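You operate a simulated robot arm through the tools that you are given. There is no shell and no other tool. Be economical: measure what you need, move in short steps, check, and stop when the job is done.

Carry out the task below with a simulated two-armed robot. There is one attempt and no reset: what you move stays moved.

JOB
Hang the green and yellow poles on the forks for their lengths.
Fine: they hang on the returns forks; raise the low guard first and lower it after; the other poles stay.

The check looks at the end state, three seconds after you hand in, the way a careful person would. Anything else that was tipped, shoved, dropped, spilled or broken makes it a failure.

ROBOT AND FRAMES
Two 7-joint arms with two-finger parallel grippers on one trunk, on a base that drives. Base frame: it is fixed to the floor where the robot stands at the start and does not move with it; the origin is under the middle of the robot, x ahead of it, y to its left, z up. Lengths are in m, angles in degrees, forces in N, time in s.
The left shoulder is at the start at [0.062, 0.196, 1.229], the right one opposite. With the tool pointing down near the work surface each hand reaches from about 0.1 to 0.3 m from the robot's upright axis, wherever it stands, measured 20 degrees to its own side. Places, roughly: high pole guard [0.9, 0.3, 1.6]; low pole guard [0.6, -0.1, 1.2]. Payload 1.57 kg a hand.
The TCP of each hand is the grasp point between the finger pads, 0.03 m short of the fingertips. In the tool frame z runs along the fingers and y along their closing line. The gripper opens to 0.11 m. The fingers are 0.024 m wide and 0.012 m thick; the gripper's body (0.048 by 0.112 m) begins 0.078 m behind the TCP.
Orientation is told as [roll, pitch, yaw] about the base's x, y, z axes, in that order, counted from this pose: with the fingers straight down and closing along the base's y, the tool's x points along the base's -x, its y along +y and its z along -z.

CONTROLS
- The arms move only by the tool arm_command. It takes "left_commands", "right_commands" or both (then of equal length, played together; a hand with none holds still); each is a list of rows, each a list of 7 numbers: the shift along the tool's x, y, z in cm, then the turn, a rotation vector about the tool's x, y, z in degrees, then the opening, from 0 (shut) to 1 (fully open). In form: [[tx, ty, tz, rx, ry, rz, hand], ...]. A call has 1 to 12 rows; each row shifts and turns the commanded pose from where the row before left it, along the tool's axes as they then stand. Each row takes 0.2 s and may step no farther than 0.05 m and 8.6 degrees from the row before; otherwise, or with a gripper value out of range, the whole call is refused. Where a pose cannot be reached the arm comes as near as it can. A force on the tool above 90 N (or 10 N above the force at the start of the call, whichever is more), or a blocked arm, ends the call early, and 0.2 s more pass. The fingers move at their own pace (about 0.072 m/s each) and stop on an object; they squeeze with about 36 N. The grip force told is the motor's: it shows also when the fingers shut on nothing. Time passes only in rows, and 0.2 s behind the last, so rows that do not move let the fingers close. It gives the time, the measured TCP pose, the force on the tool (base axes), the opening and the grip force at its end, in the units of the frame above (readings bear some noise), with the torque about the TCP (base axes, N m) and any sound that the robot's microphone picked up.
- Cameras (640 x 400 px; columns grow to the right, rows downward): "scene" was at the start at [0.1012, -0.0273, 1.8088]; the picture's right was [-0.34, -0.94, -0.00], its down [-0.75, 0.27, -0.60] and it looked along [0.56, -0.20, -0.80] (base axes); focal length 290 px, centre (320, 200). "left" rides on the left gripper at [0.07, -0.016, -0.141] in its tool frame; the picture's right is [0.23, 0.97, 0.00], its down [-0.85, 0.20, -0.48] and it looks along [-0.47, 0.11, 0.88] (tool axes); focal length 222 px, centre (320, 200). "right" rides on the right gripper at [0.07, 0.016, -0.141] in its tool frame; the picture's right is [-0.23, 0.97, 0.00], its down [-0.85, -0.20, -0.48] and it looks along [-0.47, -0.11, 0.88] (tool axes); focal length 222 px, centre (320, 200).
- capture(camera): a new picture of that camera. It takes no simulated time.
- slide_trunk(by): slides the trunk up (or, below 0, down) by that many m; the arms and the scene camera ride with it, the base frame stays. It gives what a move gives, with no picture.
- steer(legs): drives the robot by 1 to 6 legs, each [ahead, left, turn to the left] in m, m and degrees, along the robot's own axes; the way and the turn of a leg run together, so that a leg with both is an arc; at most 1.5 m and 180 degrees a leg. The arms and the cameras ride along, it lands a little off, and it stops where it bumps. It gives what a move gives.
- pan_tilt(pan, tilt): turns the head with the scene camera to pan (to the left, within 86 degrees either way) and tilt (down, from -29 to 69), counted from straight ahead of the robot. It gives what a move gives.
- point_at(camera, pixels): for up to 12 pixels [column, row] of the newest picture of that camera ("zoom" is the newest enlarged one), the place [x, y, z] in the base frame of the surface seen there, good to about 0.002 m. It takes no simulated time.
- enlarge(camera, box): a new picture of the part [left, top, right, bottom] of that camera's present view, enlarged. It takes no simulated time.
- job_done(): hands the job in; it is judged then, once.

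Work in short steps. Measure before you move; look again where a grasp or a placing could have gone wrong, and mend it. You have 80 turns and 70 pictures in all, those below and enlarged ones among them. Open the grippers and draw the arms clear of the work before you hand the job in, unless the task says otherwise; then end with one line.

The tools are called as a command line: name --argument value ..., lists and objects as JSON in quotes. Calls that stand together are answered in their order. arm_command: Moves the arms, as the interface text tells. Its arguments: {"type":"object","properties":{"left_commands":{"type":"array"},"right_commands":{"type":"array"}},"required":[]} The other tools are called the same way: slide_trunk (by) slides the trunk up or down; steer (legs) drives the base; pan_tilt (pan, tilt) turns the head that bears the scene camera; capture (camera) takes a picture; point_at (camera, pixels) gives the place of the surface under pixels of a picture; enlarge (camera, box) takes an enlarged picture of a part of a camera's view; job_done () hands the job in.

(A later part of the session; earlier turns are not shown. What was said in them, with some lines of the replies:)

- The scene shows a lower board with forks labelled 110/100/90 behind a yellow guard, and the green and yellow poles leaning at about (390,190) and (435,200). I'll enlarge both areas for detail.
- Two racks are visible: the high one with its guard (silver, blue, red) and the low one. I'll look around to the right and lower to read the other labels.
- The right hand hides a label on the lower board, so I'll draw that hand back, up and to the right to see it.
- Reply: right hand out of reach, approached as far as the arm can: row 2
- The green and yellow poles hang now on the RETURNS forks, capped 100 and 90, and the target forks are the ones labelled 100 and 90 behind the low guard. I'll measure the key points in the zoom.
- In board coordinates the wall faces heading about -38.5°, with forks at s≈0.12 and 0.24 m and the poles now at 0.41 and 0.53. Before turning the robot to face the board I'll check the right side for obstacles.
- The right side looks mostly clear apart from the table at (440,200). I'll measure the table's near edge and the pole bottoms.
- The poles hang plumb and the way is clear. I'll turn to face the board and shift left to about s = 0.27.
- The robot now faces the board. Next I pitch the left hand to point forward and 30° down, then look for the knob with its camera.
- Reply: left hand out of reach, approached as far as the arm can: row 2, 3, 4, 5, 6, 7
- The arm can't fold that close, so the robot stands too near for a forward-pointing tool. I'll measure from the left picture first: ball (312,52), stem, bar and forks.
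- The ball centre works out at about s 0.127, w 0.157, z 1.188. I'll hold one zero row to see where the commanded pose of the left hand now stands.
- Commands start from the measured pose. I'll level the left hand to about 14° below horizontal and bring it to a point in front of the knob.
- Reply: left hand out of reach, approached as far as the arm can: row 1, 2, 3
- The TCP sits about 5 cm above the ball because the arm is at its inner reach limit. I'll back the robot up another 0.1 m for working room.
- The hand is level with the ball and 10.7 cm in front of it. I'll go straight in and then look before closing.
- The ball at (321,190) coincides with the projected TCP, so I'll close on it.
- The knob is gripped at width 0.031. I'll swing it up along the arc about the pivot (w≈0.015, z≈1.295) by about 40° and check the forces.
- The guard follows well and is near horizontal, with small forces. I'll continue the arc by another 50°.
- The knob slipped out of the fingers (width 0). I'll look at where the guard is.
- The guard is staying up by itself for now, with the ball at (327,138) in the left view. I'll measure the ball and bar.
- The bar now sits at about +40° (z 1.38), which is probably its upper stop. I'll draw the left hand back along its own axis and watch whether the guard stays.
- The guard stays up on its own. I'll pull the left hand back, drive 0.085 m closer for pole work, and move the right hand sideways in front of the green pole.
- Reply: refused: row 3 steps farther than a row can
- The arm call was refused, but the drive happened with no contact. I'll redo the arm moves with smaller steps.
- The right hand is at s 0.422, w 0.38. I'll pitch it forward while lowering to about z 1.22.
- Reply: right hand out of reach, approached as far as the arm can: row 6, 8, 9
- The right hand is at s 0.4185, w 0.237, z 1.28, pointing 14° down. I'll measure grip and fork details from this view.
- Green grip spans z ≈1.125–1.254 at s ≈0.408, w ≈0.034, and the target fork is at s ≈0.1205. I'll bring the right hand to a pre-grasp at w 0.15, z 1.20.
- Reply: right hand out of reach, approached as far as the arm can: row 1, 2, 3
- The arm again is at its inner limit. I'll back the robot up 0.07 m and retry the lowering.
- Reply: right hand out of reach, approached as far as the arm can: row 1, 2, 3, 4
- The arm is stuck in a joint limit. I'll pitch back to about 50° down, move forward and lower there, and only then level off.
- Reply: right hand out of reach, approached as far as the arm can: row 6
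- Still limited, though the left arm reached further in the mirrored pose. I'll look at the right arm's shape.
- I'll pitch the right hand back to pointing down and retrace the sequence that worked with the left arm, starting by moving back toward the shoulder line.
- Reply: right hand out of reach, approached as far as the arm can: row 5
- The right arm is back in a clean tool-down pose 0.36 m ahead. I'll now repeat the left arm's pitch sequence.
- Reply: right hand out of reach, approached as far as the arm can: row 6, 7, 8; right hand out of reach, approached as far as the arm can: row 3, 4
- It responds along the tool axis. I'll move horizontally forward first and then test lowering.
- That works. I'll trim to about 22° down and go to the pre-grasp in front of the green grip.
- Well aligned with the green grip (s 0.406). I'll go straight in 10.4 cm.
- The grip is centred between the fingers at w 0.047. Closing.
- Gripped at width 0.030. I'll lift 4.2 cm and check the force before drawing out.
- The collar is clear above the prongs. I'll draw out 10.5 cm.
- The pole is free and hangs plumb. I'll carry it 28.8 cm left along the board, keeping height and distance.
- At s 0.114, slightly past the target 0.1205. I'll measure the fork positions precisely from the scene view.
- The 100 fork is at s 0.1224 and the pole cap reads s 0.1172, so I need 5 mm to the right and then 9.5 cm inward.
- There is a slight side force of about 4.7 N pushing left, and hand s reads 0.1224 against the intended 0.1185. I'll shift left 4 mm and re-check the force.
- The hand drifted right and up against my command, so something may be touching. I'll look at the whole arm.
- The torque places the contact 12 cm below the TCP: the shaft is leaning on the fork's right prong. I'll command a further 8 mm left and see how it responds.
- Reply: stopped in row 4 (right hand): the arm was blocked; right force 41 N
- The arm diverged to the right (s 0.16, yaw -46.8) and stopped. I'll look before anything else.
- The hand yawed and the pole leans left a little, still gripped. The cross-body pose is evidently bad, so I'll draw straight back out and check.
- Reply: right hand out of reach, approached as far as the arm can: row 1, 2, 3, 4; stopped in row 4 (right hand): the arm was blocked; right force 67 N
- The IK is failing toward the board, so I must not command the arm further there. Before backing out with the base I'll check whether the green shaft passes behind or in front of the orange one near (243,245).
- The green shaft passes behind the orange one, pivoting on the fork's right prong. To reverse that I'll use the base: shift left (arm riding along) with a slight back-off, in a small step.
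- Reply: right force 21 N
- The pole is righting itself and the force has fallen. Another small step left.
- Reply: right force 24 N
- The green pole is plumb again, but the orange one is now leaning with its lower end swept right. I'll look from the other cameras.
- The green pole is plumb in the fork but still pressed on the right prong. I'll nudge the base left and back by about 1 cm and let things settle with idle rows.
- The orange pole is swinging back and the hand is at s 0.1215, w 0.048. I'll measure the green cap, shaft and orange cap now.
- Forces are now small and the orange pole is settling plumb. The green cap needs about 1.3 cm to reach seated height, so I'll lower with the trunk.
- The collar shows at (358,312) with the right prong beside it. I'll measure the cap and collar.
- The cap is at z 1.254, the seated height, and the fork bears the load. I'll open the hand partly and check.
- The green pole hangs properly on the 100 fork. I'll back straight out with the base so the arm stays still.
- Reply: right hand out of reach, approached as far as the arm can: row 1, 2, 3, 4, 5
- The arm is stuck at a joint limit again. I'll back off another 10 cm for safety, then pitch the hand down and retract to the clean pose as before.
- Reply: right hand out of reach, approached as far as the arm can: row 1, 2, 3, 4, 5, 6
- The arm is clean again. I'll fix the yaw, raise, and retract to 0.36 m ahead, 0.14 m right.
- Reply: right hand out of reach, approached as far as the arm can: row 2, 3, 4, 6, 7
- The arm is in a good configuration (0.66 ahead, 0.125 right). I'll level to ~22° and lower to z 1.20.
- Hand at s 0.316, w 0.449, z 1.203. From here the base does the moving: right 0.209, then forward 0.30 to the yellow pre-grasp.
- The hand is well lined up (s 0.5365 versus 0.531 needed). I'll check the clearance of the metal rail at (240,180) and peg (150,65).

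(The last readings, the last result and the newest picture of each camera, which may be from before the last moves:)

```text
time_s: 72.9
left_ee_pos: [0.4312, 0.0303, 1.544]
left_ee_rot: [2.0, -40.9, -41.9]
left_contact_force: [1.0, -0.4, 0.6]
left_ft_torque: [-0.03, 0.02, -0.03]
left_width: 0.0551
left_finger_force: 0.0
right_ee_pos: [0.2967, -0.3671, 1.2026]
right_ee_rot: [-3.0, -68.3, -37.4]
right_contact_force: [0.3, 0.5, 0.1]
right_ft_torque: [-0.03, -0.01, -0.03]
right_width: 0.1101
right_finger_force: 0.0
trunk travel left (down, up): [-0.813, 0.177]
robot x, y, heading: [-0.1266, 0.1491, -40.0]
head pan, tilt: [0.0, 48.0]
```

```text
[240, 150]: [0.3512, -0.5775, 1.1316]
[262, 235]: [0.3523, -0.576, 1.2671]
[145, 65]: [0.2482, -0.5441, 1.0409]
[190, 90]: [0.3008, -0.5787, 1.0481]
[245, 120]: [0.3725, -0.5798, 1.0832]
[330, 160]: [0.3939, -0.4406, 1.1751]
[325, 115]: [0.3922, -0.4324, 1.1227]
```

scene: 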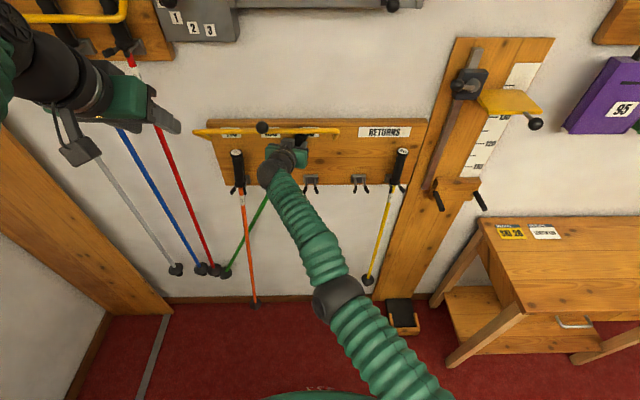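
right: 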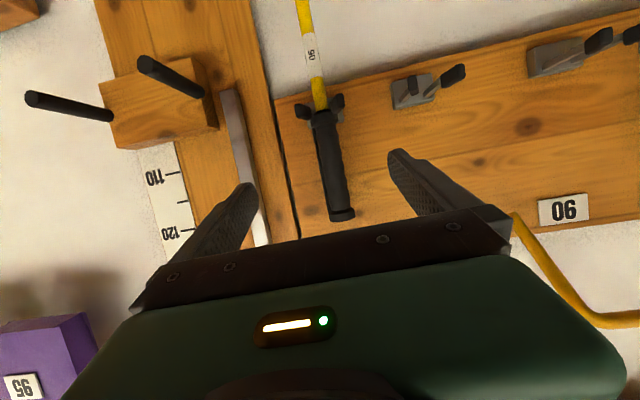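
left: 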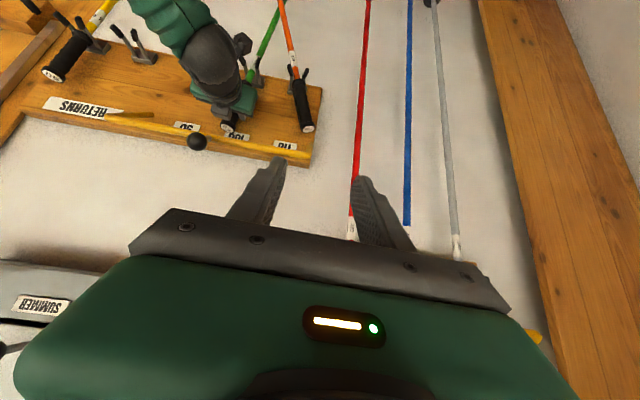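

Clearances are fine, with the rail at s 0.667 and the pegs at z 1.04. Driving in 0.12 with a slight left correction.

steer --legs '[[0.119, 0.008, 0]]'

capture --camera "right"

```text
time_s: 74.1
left_ee_pos: [0.5202, -0.0421, 1.5462]
left_ee_rot: [2.4, -41.1, -42.1]
left_contact_force: [-0.2, 0.1, 0.0]
left_ft_torque: [-0.02, 0.01, 0.0]
left_width: 0.0551
left_finger_force: 0.1
right_ee_pos: [0.387, -0.4387, 1.2053]
right_ee_rot: [-2.5, -68.4, -37.9]
right_contact_force: [0.4, -0.5, 0.5]
right_ft_torque: [0.0, -0.05, -0.02]
right_width: 0.1101
right_finger_force: 0.0
trunk travel left (down, up): [-0.813, 0.177]
robot x, y, heading: [-0.0309, 0.0788, -40.0]
head pan, tilt: [0.0, 48.0]
```

```text
15 pictures are left
```

right: 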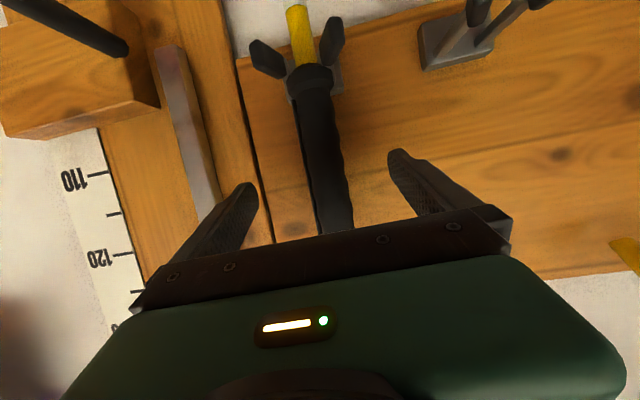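

Slightly shy; a small arm move of 7 mm in and 4 mm left, then close.

arm_command --right_commands '[[-0.26, 0.4, 0.65, 0, 0, 0, 1], [0, 0, 0, 0, 0, 0, 1], [0, 0, 0, 0, 0, 0, 0], [0, 0, 0, 0, 0, 0, 0], [0, 0, 0, 0, 0, 0, 0], [0, 0, 0, 0, 0, 0, 0], [0, 0, 0, 0, 0, 0, 0]]'

```text
time_s: 75.7
left_ee_pos: [0.5287, -0.0477, 1.5422]
left_ee_rot: [2.2, -40.7, -42.1]
left_contact_force: [0.0, 0.6, 0.1]
left_ft_torque: [0.0, 0.0, -0.01]
left_width: 0.0548
left_finger_force: 0.0
right_ee_pos: [0.4024, -0.445, 1.2009]
right_ee_rot: [-2.7, -68.0, -37.7]
right_contact_force: [-0.1, 0.4, -2.9]
right_ft_torque: [-0.04, 0.03, -0.03]
right_width: 0.03
right_finger_force: 35.9
trunk travel left (down, up): [-0.813, 0.177]
robot x, y, heading: [-0.0293, 0.0764, -40.1]
head pan, tilt: [0.0, 48.0]
```

Gripped. I'll lift 4.2 cm with the trunk.

slide_trunk --by 0.042

steer --legs '[[-0.11, 0, 0]]'

capture --camera "scene"

```text
time_s: 76.6
left_ee_pos: [0.5293, -0.0456, 1.5842]
left_ee_rot: [2.1, -40.8, -42.0]
left_contact_force: [0.1, 0.0, 0.2]
left_ft_torque: [0.01, -0.03, 0.01]
left_width: 0.055
left_finger_force: 0.1
right_ee_pos: [0.4024, -0.4422, 1.2441]
right_ee_rot: [-2.7, -68.1, -37.6]
right_contact_force: [1.5, 1.2, -1.6]
right_ft_torque: [0.18, -0.05, -0.01]
right_width: 0.0298
right_finger_force: 35.9
trunk travel left (down, up): [-0.855, 0.135]
robot x, y, heading: [-0.031, 0.0763, -40.0]
head pan, tilt: [0.0, 48.0]
```

```text
time_s: 77.8
left_ee_pos: [0.4543, 0.0174, 1.5805]
left_ee_rot: [2.1, -40.3, -42.0]
left_contact_force: [-0.1, 0.5, 0.2]
left_ft_torque: [0.03, 0.01, 0.01]
left_width: 0.0548
left_finger_force: 0.1
right_ee_pos: [0.3263, -0.3786, 1.2382]
right_ee_rot: [-2.6, -67.5, -37.8]
right_contact_force: [-0.3, -0.5, -2.1]
right_ft_torque: [0.08, -0.13, 0.02]
right_width: 0.0298
right_finger_force: 36.4
trunk travel left (down, up): [-0.855, 0.135]
robot x, y, heading: [-0.1136, 0.1468, -39.7]
head pan, tilt: [0.0, 48.0]
```

```text
14 pictures are left
```

scene: 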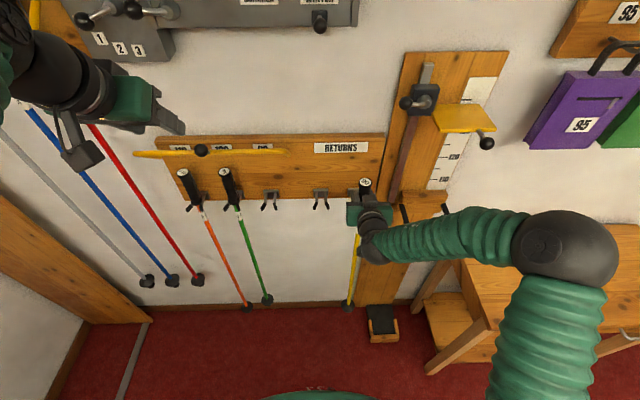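

The yellow pole hangs plumb in the hand at s 0.527, w 0.138. I'll drive left 0.2895 with the arm still.

steer --legs '[[-0.01, 0.145, 0], [0, 0.1445, 0]]'

capture --camera "scene"

enlarge --camera "scene" --box '[230, 110, 420, 240]'

```text
time_s: 80.1
left_ee_pos: [0.5745, 0.2007, 1.5963]
left_ee_rot: [5.2, -40.8, -44.1]
left_contact_force: [-2.9, -4.5, 0.8]
left_ft_torque: [0.36, -0.13, 0.29]
left_width: 0.0548
left_finger_force: 0.0
right_ee_pos: [0.461, -0.1862, 1.2377]
right_ee_rot: [3.7, -68.0, -43.5]
right_contact_force: [-3.1, -3.7, -2.5]
right_ft_torque: [-0.05, 0.3, 0.31]
right_width: 0.0297
right_finger_force: 35.4
trunk travel left (down, up): [-0.855, 0.135]
robot x, y, heading: [0.0636, 0.3704, -39.7]
head pan, tilt: [0.0, 48.0]
```

```text
13 pictures are left
```

scene: 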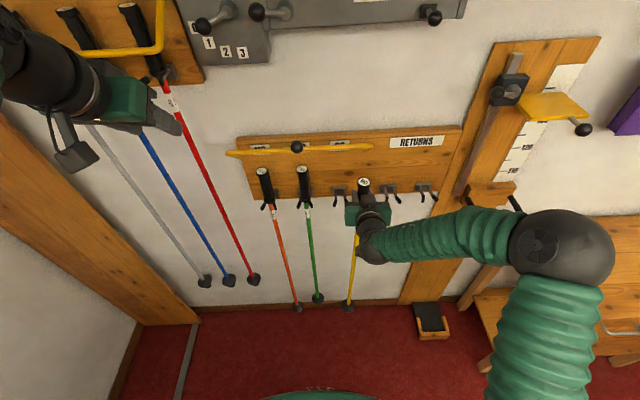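

```text
3.08 times, centred on (325, 175) of scene
```

zoom: 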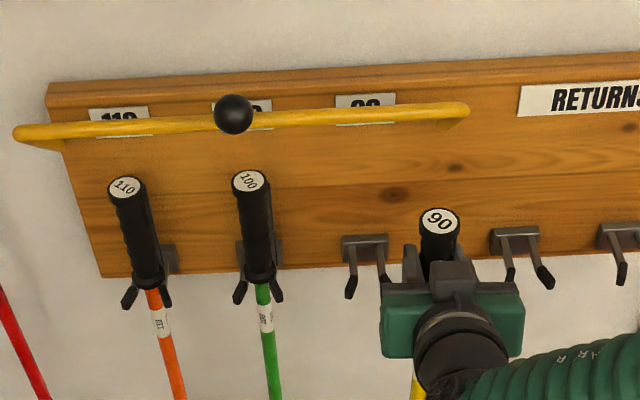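

The readings show the arm lagging/swaying after the drive. I'll wait a second and re-read.

arm_command --right_commands '[[0, 0, 0, 0, 0, 0, 0], [0, 0, 0, 0, 0, 0, 0], [0, 0, 0, 0, 0, 0, 0], [0, 0, 0, 0, 0, 0, 0], [0, 0, 0, 0, 0, 0, 0]]'

```text
time_s: 81.5
left_ee_pos: [0.6467, 0.2955, 1.5787]
left_ee_rot: [-0.2, -41.1, -40.1]
left_contact_force: [0.4, 0.5, 0.3]
left_ft_torque: [-0.05, 0.07, -0.06]
left_width: 0.0553
left_finger_force: 0.1
right_ee_pos: [0.5201, -0.1108, 1.2494]
right_ee_rot: [-7.0, -68.2, -33.2]
right_contact_force: [0.2, 1.4, -2.6]
right_ft_torque: [0.15, -0.13, -0.1]
right_width: 0.0299
right_finger_force: 36.1
trunk travel left (down, up): [-0.855, 0.135]
robot x, y, heading: [0.0652, 0.3752, -39.5]
head pan, tilt: [0.0, 48.0]
stopped in row 5 (right hand): the arm was blocked; the commanded pose is now the measured one
```

Everything is still swaying (the hand overshot left). I'll wait once more.

arm_command --left_commands '[[0, 0, 0, 0, 0, 0, 0.5], [0, 0, 0, 0, 0, 0, 0.5], [0, 0, 0, 0, 0, 0, 0.5], [0, 0, 0, 0, 0, 0, 0.5], [0, 0, 0, 0, 0, 0, 0.5]]'

enlarge --camera "scene" --box '[200, 110, 440, 320]'

```text
time_s: 82.7
left_ee_pos: [0.6124, 0.2506, 1.5887]
left_ee_rot: [2.2, -41.0, -42.0]
left_contact_force: [0.1, -1.4, -0.3]
left_ft_torque: [0.08, 0.01, 0.07]
left_width: 0.055
left_finger_force: 0.1
right_ee_pos: [0.4902, -0.1479, 1.2467]
right_ee_rot: [-2.4, -68.3, -37.8]
right_contact_force: [-0.9, -1.1, -1.8]
right_ft_torque: [-0.02, 0.13, 0.06]
right_width: 0.0296
right_finger_force: 35.7
trunk travel left (down, up): [-0.855, 0.135]
robot x, y, heading: [0.0597, 0.3738, -39.5]
head pan, tilt: [0.0, 48.0]
```

```text
1.90 times, centred on (320, 215) of scene
```

zoom: 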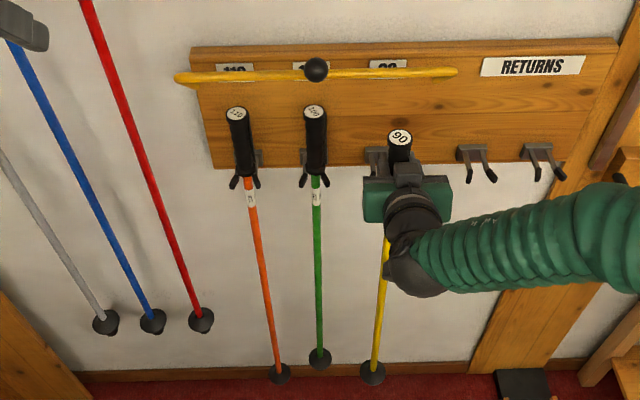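

Settled: hand at s 0.245, w 0.153, all poles plumb. I'll measure the cap against the 90 fork.

point_at --camera "zoom" --pixels '[[400, 136], [383, 330], [375, 152], [315, 111], [238, 113]]'

arm_command --left_commands '[[0, 0, 0, 0, 0, 0, 0.5], [0, 0, 0, 0, 0, 0, 0.5], [0, 0, 0, 0, 0, 0, 0.5]]'

```text
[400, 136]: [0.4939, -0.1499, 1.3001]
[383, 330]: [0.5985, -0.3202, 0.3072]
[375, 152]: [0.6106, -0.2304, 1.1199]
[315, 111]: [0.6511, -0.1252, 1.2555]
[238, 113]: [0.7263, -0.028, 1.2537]
```

```text
time_s: 83.5
left_ee_pos: [0.6218, 0.2638, 1.5853]
left_ee_rot: [1.5, -41.1, -41.6]
left_contact_force: [-0.5, -0.1, 0.5]
left_ft_torque: [0.03, -0.02, 0.04]
left_width: 0.055
left_finger_force: 0.0
right_ee_pos: [0.4992, -0.1366, 1.2475]
right_ee_rot: [-3.6, -68.3, -36.5]
right_contact_force: [-1.5, -0.7, -2.4]
right_ft_torque: [0.01, 0.07, 0.04]
right_width: 0.0296
right_finger_force: 36.0
trunk travel left (down, up): [-0.855, 0.135]
robot x, y, heading: [0.0615, 0.371, -39.6]
head pan, tilt: [0.0, 48.0]
```

Slight residual sway; equilibrium looks near s 0.235. I'll drive forward 4 cm with a small right correction, then wait and re-read before entering the fork.

steer --legs '[[0.04, -0.005, 0]]'

arm_command --left_commands '[[0, 0, 0, 0, 0, 0, 0.5], [0, 0, 0, 0, 0, 0, 0.5], [0, 0, 0, 0, 0, 0, 0.5], [0, 0, 0, 0, 0, 0, 0.5], [0, 0, 0, 0, 0, 0, 0.5], [0, 0, 0, 0, 0, 0, 0.5], [0, 0, 0, 0, 0, 0, 0.5], [0, 0, 0, 0, 0, 0, 0.5]]'

arm_command --left_commands '[[0, 0, 0, 0, 0, 0, 0.5], [0, 0, 0, 0, 0, 0, 0.5], [0, 0, 0, 0, 0, 0, 0.5], [0, 0, 0, 0, 0, 0, 0.5]]'

```text
time_s: 84.3
left_ee_pos: [0.6431, 0.2481, 1.5914]
left_ee_rot: [1.3, -41.7, -41.2]
left_contact_force: [-1.1, 0.8, 0.7]
left_ft_torque: [-0.01, -0.01, 0.03]
left_width: 0.0549
left_finger_force: 0.0
right_ee_pos: [0.5202, -0.1551, 1.2541]
right_ee_rot: [-4.3, -68.7, -35.9]
right_contact_force: [0.1, -0.1, -1.7]
right_ft_torque: [0.15, -0.05, 0.05]
right_width: 0.0296
right_finger_force: 36.1
trunk travel left (down, up): [-0.855, 0.135]
robot x, y, heading: [0.0907, 0.3463, -39.3]
head pan, tilt: [0.0, 48.0]
```

```text
time_s: 86.2
left_ee_pos: [0.653, 0.2389, 1.5858]
left_ee_rot: [1.3, -41.3, -41.3]
left_contact_force: [0.8, -0.4, -0.6]
left_ft_torque: [0.03, 0.01, -0.03]
left_width: 0.0548
left_finger_force: 0.0
right_ee_pos: [0.5292, -0.1623, 1.2472]
right_ee_rot: [-4.2, -68.3, -36.0]
right_contact_force: [0.9, 0.3, -2.5]
right_ft_torque: [0.01, 0.09, -0.02]
right_width: 0.0297
right_finger_force: 35.7
trunk travel left (down, up): [-0.855, 0.135]
robot x, y, heading: [0.096, 0.3448, -39.6]
head pan, tilt: [0.0, 48.0]
```

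```text
time_s: 87.2
left_ee_pos: [0.651, 0.2403, 1.5865]
left_ee_rot: [1.4, -41.3, -41.2]
left_contact_force: [-0.6, 1.0, 0.2]
left_ft_torque: [-0.05, -0.03, 0.01]
left_width: 0.0548
left_finger_force: 0.1
right_ee_pos: [0.5262, -0.1615, 1.2487]
right_ee_rot: [-4.2, -68.4, -36.0]
right_contact_force: [0.8, 0.2, -2.1]
right_ft_torque: [0.02, 0.02, -0.01]
right_width: 0.0296
right_finger_force: 36.0
trunk travel left (down, up): [-0.855, 0.135]
robot x, y, heading: [0.0911, 0.3438, -39.4]
head pan, tilt: [0.0, 48.0]
```

Settled at s 0.232, w 0.115. I need about 1 cm right, done with the arm, then I re-check.

arm_command --right_commands '[[0, -0.5, 0, 0, 0, 0, 0], [0, -0.45, 0, 0, 0, 0, 0], [0, 0, 0, 0, 0, 0, 0], [0, 0, 0, 0, 0, 0, 0]]'

enlarge --camera "scene" --box '[250, 110, 410, 210]'

```text
time_s: 88.2
left_ee_pos: [0.6509, 0.2402, 1.5861]
left_ee_rot: [1.3, -41.2, -41.4]
left_contact_force: [0.4, 0.9, 0.5]
left_ft_torque: [0.01, -0.02, 0.0]
left_width: 0.0551
left_finger_force: 0.0
right_ee_pos: [0.5222, -0.1685, 1.2476]
right_ee_rot: [-4.1, -68.4, -36.1]
right_contact_force: [0.2, 0.7, -2.5]
right_ft_torque: [0.0, 0.04, 0.02]
right_width: 0.0296
right_finger_force: 36.0
trunk travel left (down, up): [-0.855, 0.135]
robot x, y, heading: [0.0898, 0.3439, -39.4]
head pan, tilt: [0.0, 48.0]
```

```text
4.00 times, centred on (330, 160) of scene
```

zoom: 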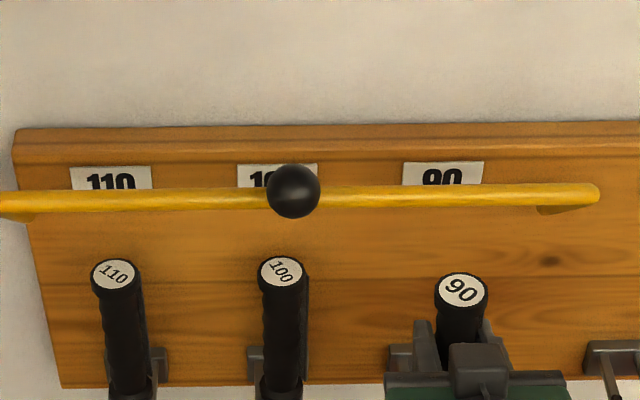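

I'll measure the yellow cap position for confirmation while planning the entry.

point_at --camera "zoom" --pixels '[[461, 289], [281, 271], [114, 274], [293, 190]]'

steer --legs '[[0.073, 0, 0]]'

arm_command --left_commands '[[0, 0, 0, 0, 0, 0, 0.5], [0, 0, 0, 0, 0, 0, 0.5], [0, 0, 0, 0, 0, 0, 0.5], [0, 0, 0, 0, 0, 0, 0.5]]'

capture --camera "right"

```text
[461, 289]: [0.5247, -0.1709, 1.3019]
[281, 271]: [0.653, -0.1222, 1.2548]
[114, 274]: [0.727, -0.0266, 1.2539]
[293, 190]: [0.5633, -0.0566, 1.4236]
```

```text
time_s: 89.2
left_ee_pos: [0.7023, 0.2019, 1.5882]
left_ee_rot: [1.2, -41.6, -41.1]
left_contact_force: [-0.3, 0.0, -0.5]
left_ft_torque: [0.02, -0.01, 0.0]
left_width: 0.0549
left_finger_force: 0.1
right_ee_pos: [0.5753, -0.2083, 1.2537]
right_ee_rot: [-4.3, -68.8, -35.7]
right_contact_force: [4.9, 7.5, 0.1]
right_ft_torque: [1.11, -0.54, 0.03]
right_width: 0.0298
right_finger_force: 36.5
trunk travel left (down, up): [-0.855, 0.135]
robot x, y, heading: [0.1484, 0.3007, -39.5]
head pan, tilt: [0.0, 48.0]
```

```text
time_s: 90.2
left_ee_pos: [0.7106, 0.195, 1.5862]
left_ee_rot: [1.3, -41.3, -41.2]
left_contact_force: [0.3, -0.5, 0.3]
left_ft_torque: [0.04, 0.01, -0.05]
left_width: 0.0548
left_finger_force: 0.1
right_ee_pos: [0.5808, -0.2132, 1.2485]
right_ee_rot: [-3.9, -68.2, -36.0]
right_contact_force: [4.2, 6.7, -1.4]
right_ft_torque: [0.89, -0.6, 0.05]
right_width: 0.0293
right_finger_force: 36.0
trunk travel left (down, up): [-0.855, 0.135]
robot x, y, heading: [0.1451, 0.2994, -39.6]
head pan, tilt: [0.0, 48.0]
```

```text
9 pictures are left
```

right: 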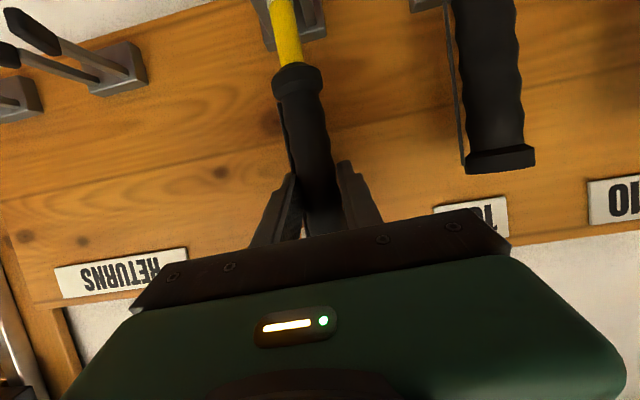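

The shaft lightly presses the right prong (about 8 N at prong height, from a slight pole tilt). I'll shift left 5 mm with the arm and recheck the force.

arm_command --right_commands '[[0, 0.5, 0, 0, 0, 0, 0], [0, 0, 0, 0, 0, 0, 0], [0, 0, 0, 0, 0, 0, 0]]'

```text
time_s: 91.0
left_ee_pos: [0.7079, 0.1916, 1.5876]
left_ee_rot: [1.3, -41.1, -41.2]
left_contact_force: [-0.4, -0.2, 0.2]
left_ft_torque: [-0.02, 0.04, 0.02]
left_width: 0.0553
left_finger_force: 0.1
right_ee_pos: [0.5816, -0.2114, 1.2488]
right_ee_rot: [-4.0, -68.4, -36.1]
right_contact_force: [0.8, -0.5, -1.4]
right_ft_torque: [0.02, 0.04, -0.01]
right_width: 0.0294
right_finger_force: 35.8
trunk travel left (down, up): [-0.855, 0.135]
robot x, y, heading: [0.1474, 0.2985, -39.5]
head pan, tilt: [0.0, 48.0]
```

The side force is gone. I'll lower with the trunk until seated (about 4.8 cm).

slide_trunk --by -0.047

enlarge --camera "scene" --box '[250, 120, 410, 220]'

```text
time_s: 91.9
left_ee_pos: [0.7075, 0.1944, 1.5399]
left_ee_rot: [1.4, -41.2, -41.2]
left_contact_force: [-0.2, -0.5, -0.1]
left_ft_torque: [0.03, 0.01, 0.01]
left_width: 0.0549
left_finger_force: 0.0
right_ee_pos: [0.5811, -0.2114, 1.2023]
right_ee_rot: [-3.8, -68.4, -36.1]
right_contact_force: [-0.6, 0.6, -1.4]
right_ft_torque: [0.11, -0.08, 0.01]
right_width: 0.0295
right_finger_force: 36.4
trunk travel left (down, up): [-0.808, 0.182]
robot x, y, heading: [0.1487, 0.2954, -39.8]
head pan, tilt: [0.0, 48.0]
```

```text
4.00 times, centred on (330, 170) of scene
```

zoom: 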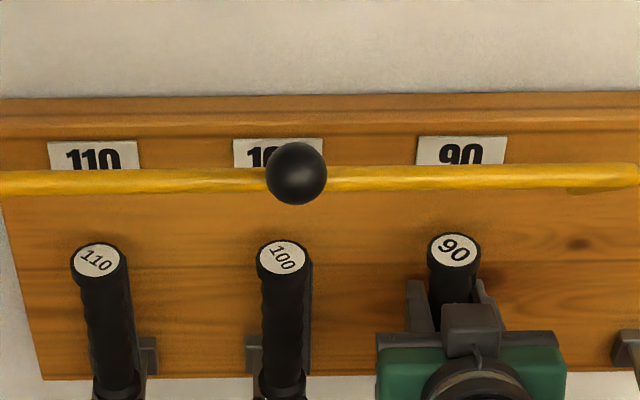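

Nearly seated; the load is still on the hand. I'll measure the cap and lower another 4 mm.

point_at --camera "zoom" --pixels '[[454, 250], [282, 258]]'

slide_trunk --by -0.004

```text
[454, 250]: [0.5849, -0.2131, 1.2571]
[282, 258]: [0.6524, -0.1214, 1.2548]
```

```text
time_s: 92.4
left_ee_pos: [0.7066, 0.195, 1.5368]
left_ee_rot: [1.4, -41.3, -41.2]
left_contact_force: [-0.1, 0.2, 1.0]
left_ft_torque: [-0.03, 0.01, 0.01]
left_width: 0.055
left_finger_force: 0.1
right_ee_pos: [0.5821, -0.2116, 1.2]
right_ee_rot: [-4.0, -68.7, -36.0]
right_contact_force: [0.1, -2.1, 10.7]
right_ft_torque: [0.02, -0.09, -0.02]
right_width: 0.0292
right_finger_force: 36.8
trunk travel left (down, up): [-0.804, 0.186]
robot x, y, heading: [0.1523, 0.3026, -39.5]
head pan, tilt: [0.0, 48.0]
```

Seated: the fork now pushes up with 10.7 N. I'll open the hand and look.

arm_command --right_commands '[[0, 0, 0, 0, 0, 0, 0.6], [0, 0, 0, 0, 0, 0, 0.6], [0, 0, 0, 0, 0, 0, 0.6], [0, 0, 0, 0, 0, 0, 0.6]]'

capture --camera "right"

```text
time_s: 93.4
left_ee_pos: [0.7077, 0.192, 1.5359]
left_ee_rot: [1.5, -41.1, -41.2]
left_contact_force: [-0.1, 0.2, -0.4]
left_ft_torque: [-0.01, 0.04, -0.02]
left_width: 0.0549
left_finger_force: 0.1
right_ee_pos: [0.5812, -0.2114, 1.1981]
right_ee_rot: [-3.8, -68.4, -36.1]
right_contact_force: [-0.4, 0.5, 0.6]
right_ft_torque: [0.01, 0.01, -0.02]
right_width: 0.0659
right_finger_force: 0.0
trunk travel left (down, up): [-0.804, 0.186]
robot x, y, heading: [0.1469, 0.2979, -39.5]
head pan, tilt: [0.0, 48.0]
```

```text
7 pictures are left
```

right: 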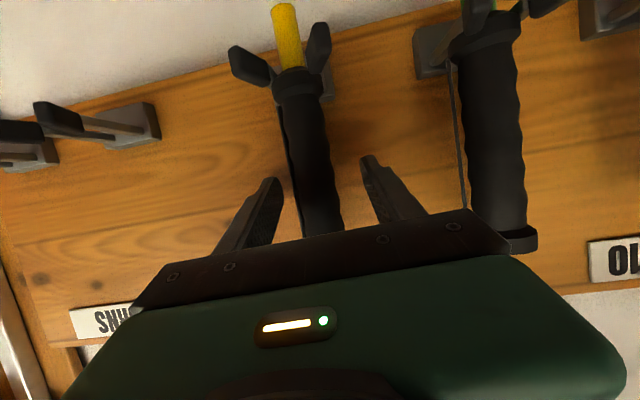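

The yellow pole is seated on the 90 fork. I'll back out, then draw the left arm back and raise the right hand with arm and trunk, closed, ready to push the guard bar down from above.

steer --legs '[[-0.17, 0, 0]]'

arm_command --right_commands '[[-2.3, 0, -0.94, 0, 0, 0, 0], [-2.3, 0, -0.94, 0, 0, 0, 0], [0, 1.5, 0, 0, 0, 0, 0], [0, 1.4, 0, 0, 0, 0, 0], [0, 0, 0, 0, 0, 0, 0]]' --left_commands '[[3.6, 0, -3.2, 0, 0, 0, 0.5], [3.6, 0, -3.2, 0, 0, 0, 0.5], [0, 0, 0, 0, 0, 0, 0.5], [0, 0, 0, 0, 0, 0, 0.5], [0, 0, 0, 0, 0, 0, 0.5]]'

slide_trunk --by 0.17

capture --camera "scene"

```text
time_s: 94.9
left_ee_pos: [0.5797, 0.2974, 1.5343]
left_ee_rot: [1.4, -41.0, -41.3]
left_contact_force: [0.3, -0.1, 0.2]
left_ft_torque: [0.0, 0.04, -0.01]
left_width: 0.055
left_finger_force: 0.1
right_ee_pos: [0.4517, -0.1058, 1.1966]
right_ee_rot: [-3.9, -68.2, -36.2]
right_contact_force: [0.7, 0.3, -0.1]
right_ft_torque: [-0.02, 0.04, -0.01]
right_width: 0.0659
right_finger_force: 0.1
trunk travel left (down, up): [-0.804, 0.186]
robot x, y, heading: [0.0179, 0.4096, -39.6]
head pan, tilt: [0.0, 48.0]
```

```text
time_s: 96.1
left_ee_pos: [0.5333, 0.3385, 1.5301]
left_ee_rot: [1.4, -41.4, -41.4]
left_contact_force: [0.8, -1.1, 0.3]
left_ft_torque: [-0.01, -0.02, -0.02]
left_width: 0.055
left_finger_force: 0.1
left hand out of reach, approached as far as the arm can: row 2
right_ee_pos: [0.4663, -0.0762, 1.249]
right_ee_rot: [-4.0, -68.6, -35.9]
right_contact_force: [0.6, 0.2, -0.3]
right_ft_torque: [-0.01, -0.01, 0.04]
right_width: 0.0
right_finger_force: 21.4
trunk travel left (down, up): [-0.804, 0.186]
robot x, y, heading: [0.0174, 0.4082, -39.7]
head pan, tilt: [0.0, 48.0]
```

```text
time_s: 98.0
left_ee_pos: [0.5356, 0.3364, 1.6991]
left_ee_rot: [1.5, -41.4, -41.3]
left_contact_force: [0.3, -0.9, 0.6]
left_ft_torque: [0.01, -0.03, -0.03]
left_width: 0.055
left_finger_force: 0.0
right_ee_pos: [0.4663, -0.0778, 1.4198]
right_ee_rot: [-3.8, -68.5, -36.2]
right_contact_force: [0.7, 0.7, -0.1]
right_ft_torque: [0.01, -0.01, 0.01]
right_width: 0.0
right_finger_force: 21.6
trunk travel left (down, up): [-0.974, 0.016]
robot x, y, heading: [0.015, 0.409, -39.5]
head pan, tilt: [0.0, 48.0]
```

```text
6 pictures are left
```

scene: 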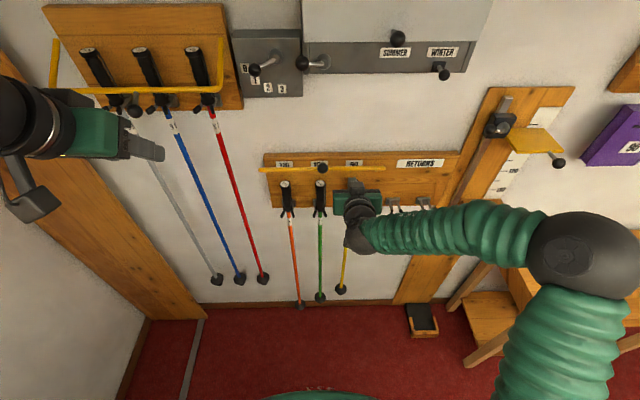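

The right hand is closed at s 0.205, w 0.216, z 1.42, above the bar level (1.379). I'll drive forward 9.3 cm over the bar and lower the trunk 10 cm.

steer --legs '[[0.093, 0, 0]]'

slide_trunk --by -0.09

enlarge --camera "scene" --box '[220, 110, 440, 250]'

```text
time_s: 99.1
left_ee_pos: [0.5909, 0.2921, 1.7076]
left_ee_rot: [1.5, -42.2, -41.3]
left_contact_force: [0.0, 1.6, 0.7]
left_ft_torque: [-0.01, 0.01, -0.02]
left_width: 0.0551
left_finger_force: 0.0
right_ee_pos: [0.524, -0.125, 1.4296]
right_ee_rot: [-4.2, -69.2, -35.9]
right_contact_force: [1.2, 0.7, 0.2]
right_ft_torque: [-0.02, 0.04, -0.04]
right_width: 0.0
right_finger_force: 21.8
trunk travel left (down, up): [-0.974, 0.016]
robot x, y, heading: [0.0906, 0.3464, -39.8]
head pan, tilt: [0.0, 48.0]
```

```text
time_s: 100.4
left_ee_pos: [0.608, 0.2773, 1.6106]
left_ee_rot: [1.3, -41.4, -41.3]
left_contact_force: [-0.5, 0.4, -0.4]
left_ft_torque: [0.02, -0.01, 0.0]
left_width: 0.055
left_finger_force: 0.1
right_ee_pos: [0.5386, -0.1376, 1.3289]
right_ee_rot: [-3.9, -68.6, -36.1]
right_contact_force: [-0.6, 0.3, -0.2]
right_ft_torque: [0.0, 0.02, 0.0]
right_width: 0.0
right_finger_force: 22.1
trunk travel left (down, up): [-0.884, 0.106]
robot x, y, heading: [0.0898, 0.3436, -39.6]
head pan, tilt: [0.0, 48.0]
```

```text
2.86 times, centred on (330, 180) of scene
5 turns are left
```

zoom: 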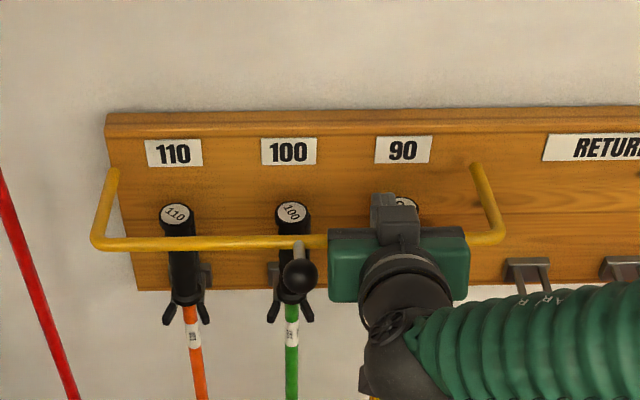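

The guard seems to have swung down past its over-centre with no resistance. I'll measure it and press lightly down toward its seated height to confirm.

point_at --camera "zoom" --pixels '[[300, 276], [200, 243], [495, 237], [98, 238]]'

slide_trunk --by -0.082

```text
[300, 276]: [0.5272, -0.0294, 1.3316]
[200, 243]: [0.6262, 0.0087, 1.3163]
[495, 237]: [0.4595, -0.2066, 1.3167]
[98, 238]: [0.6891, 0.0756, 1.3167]
```

```text
time_s: 101.5
left_ee_pos: [0.6081, 0.2775, 1.5291]
left_ee_rot: [1.5, -41.3, -41.2]
left_contact_force: [-0.5, 0.1, 0.4]
left_ft_torque: [-0.03, -0.02, -0.01]
left_width: 0.0551
left_finger_force: 0.0
right_ee_pos: [0.5396, -0.1385, 1.2469]
right_ee_rot: [-4.1, -68.4, -36.1]
right_contact_force: [3.2, -2.3, 2.3]
right_ft_torque: [-0.1, -0.16, -0.02]
right_width: 0.0
right_finger_force: 20.7
trunk travel left (down, up): [-0.802, 0.188]
robot x, y, heading: [0.0884, 0.3478, -39.8]
head pan, tilt: [0.0, 48.0]
4 turns are left
```

The bar follows the finger; contact is light. One last 1.2 cm press, and then a look.

slide_trunk --by -0.012

enlarge --camera "scene" --box '[200, 90, 440, 300]'

point_at --camera "zoom" --pixels '[[150, 205], [200, 205], [250, 205], [150, 215], [200, 215], [150, 195], [200, 195]]'

```text
time_s: 102.1
left_ee_pos: [0.6082, 0.2786, 1.5174]
left_ee_rot: [1.4, -41.4, -41.3]
left_contact_force: [-0.7, 0.3, -0.3]
left_ft_torque: [0.02, -0.02, 0.0]
left_width: 0.0549
left_finger_force: 0.1
right_ee_pos: [0.5392, -0.1379, 1.24]
right_ee_rot: [-4.4, -69.0, -35.7]
right_contact_force: [11.8, -9.8, 24.2]
right_ft_torque: [-0.29, -0.24, -0.17]
right_width: 0.0
right_finger_force: 21.3
trunk travel left (down, up): [-0.79, 0.2]
robot x, y, heading: [0.0864, 0.345, -39.7]
head pan, tilt: [0.0, 48.0]
```

```text
1.90 times, centred on (320, 195) of scene
```

zoom: 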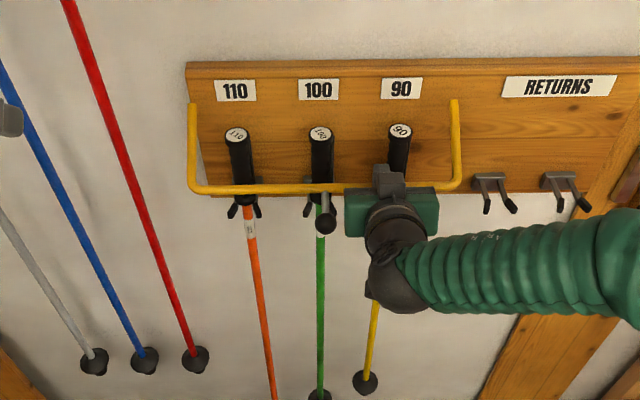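

```text
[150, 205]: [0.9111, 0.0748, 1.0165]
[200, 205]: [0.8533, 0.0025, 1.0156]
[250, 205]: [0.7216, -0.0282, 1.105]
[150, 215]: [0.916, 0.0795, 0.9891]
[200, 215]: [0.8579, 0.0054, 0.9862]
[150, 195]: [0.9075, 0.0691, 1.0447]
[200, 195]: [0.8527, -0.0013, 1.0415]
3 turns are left
```

The bar is down against its lower stop (24 N reaction) and all three poles hang plumb. I'll raise the hand slightly, back the robot away, open the gripper, and take a final look.

slide_trunk --by 0.03

steer --legs '[[-0.25, 0, 0]]'

arm_command --right_commands '[[0, 0, 0, 0, 0, 0, 1], [0, 0, 0, 0, 0, 0, 1], [0, 0, 0, 0, 0, 0, 1], [0, 0, 0, 0, 0, 0, 1]]' --left_commands '[[0, 0, 0, 0, 0, 0, 1], [0, 0, 0, 0, 0, 0, 1], [0, 0, 0, 0, 0, 0, 1], [0, 0, 0, 0, 0, 0, 1]]'

capture --camera "scene"

```text
time_s: 102.9
left_ee_pos: [0.6061, 0.2783, 1.5475]
left_ee_rot: [1.4, -41.4, -41.3]
left_contact_force: [0.6, -0.1, -0.4]
left_ft_torque: [-0.01, 0.0, -0.02]
left_width: 0.055
left_finger_force: 0.0
right_ee_pos: [0.5377, -0.136, 1.2659]
right_ee_rot: [-4.1, -68.4, -36.0]
right_contact_force: [0.2, -0.6, 0.1]
right_ft_torque: [0.04, 0.01, 0.02]
right_width: 0.0
right_finger_force: 21.1
trunk travel left (down, up): [-0.82, 0.17]
robot x, y, heading: [0.0908, 0.3466, -39.5]
head pan, tilt: [0.0, 48.0]
```

```text
time_s: 104.7
left_ee_pos: [0.4171, 0.4381, 1.5458]
left_ee_rot: [1.4, -41.2, -40.9]
left_contact_force: [0.4, 0.2, -0.3]
left_ft_torque: [-0.01, -0.02, -0.01]
left_width: 0.055
left_finger_force: 0.1
right_ee_pos: [0.3501, 0.0239, 1.2631]
right_ee_rot: [-4.1, -68.3, -35.7]
right_contact_force: [0.1, 0.4, -0.3]
right_ft_torque: [0.02, -0.02, 0.0]
right_width: 0.0003
right_finger_force: 21.5
trunk travel left (down, up): [-0.82, 0.17]
robot x, y, heading: [-0.1021, 0.5059, -39.5]
head pan, tilt: [0.0, 48.0]
```

```text
time_s: 105.7
left_ee_pos: [0.4083, 0.4449, 1.5495]
left_ee_rot: [1.4, -41.6, -41.0]
left_contact_force: [0.4, 0.5, 0.7]
left_ft_torque: [0.05, -0.01, -0.01]
left_width: 0.1099
left_finger_force: 0.0
right_ee_pos: [0.3462, 0.0284, 1.2671]
right_ee_rot: [-4.0, -68.7, -35.6]
right_contact_force: [-0.4, -0.3, -0.1]
right_ft_torque: [0.01, 0.02, 0.0]
right_width: 0.1099
right_finger_force: 0.0
trunk travel left (down, up): [-0.82, 0.17]
robot x, y, heading: [-0.1045, 0.5084, -39.1]
head pan, tilt: [0.0, 48.0]
```

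```text
3 pictures are left
2 turns are left
```

scene: 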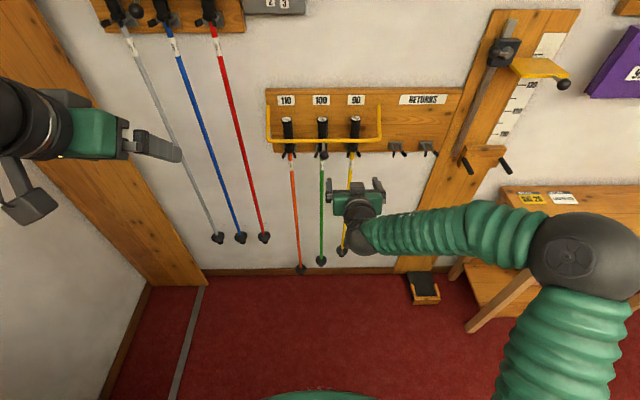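

All the poles hang plumb, with green on 100 and yellow on 90. The low guard is down and both hands are open and clear, so I'm handing in.

job_done

```text
The job is handed in.
```

The green pole now hangs on the 100 fork and the yellow pole on the 90 fork, with the low guard back down. While I was placing the green pole, it pushed the orange one into a swing, but orange stayed on its fork and hangs straight again.
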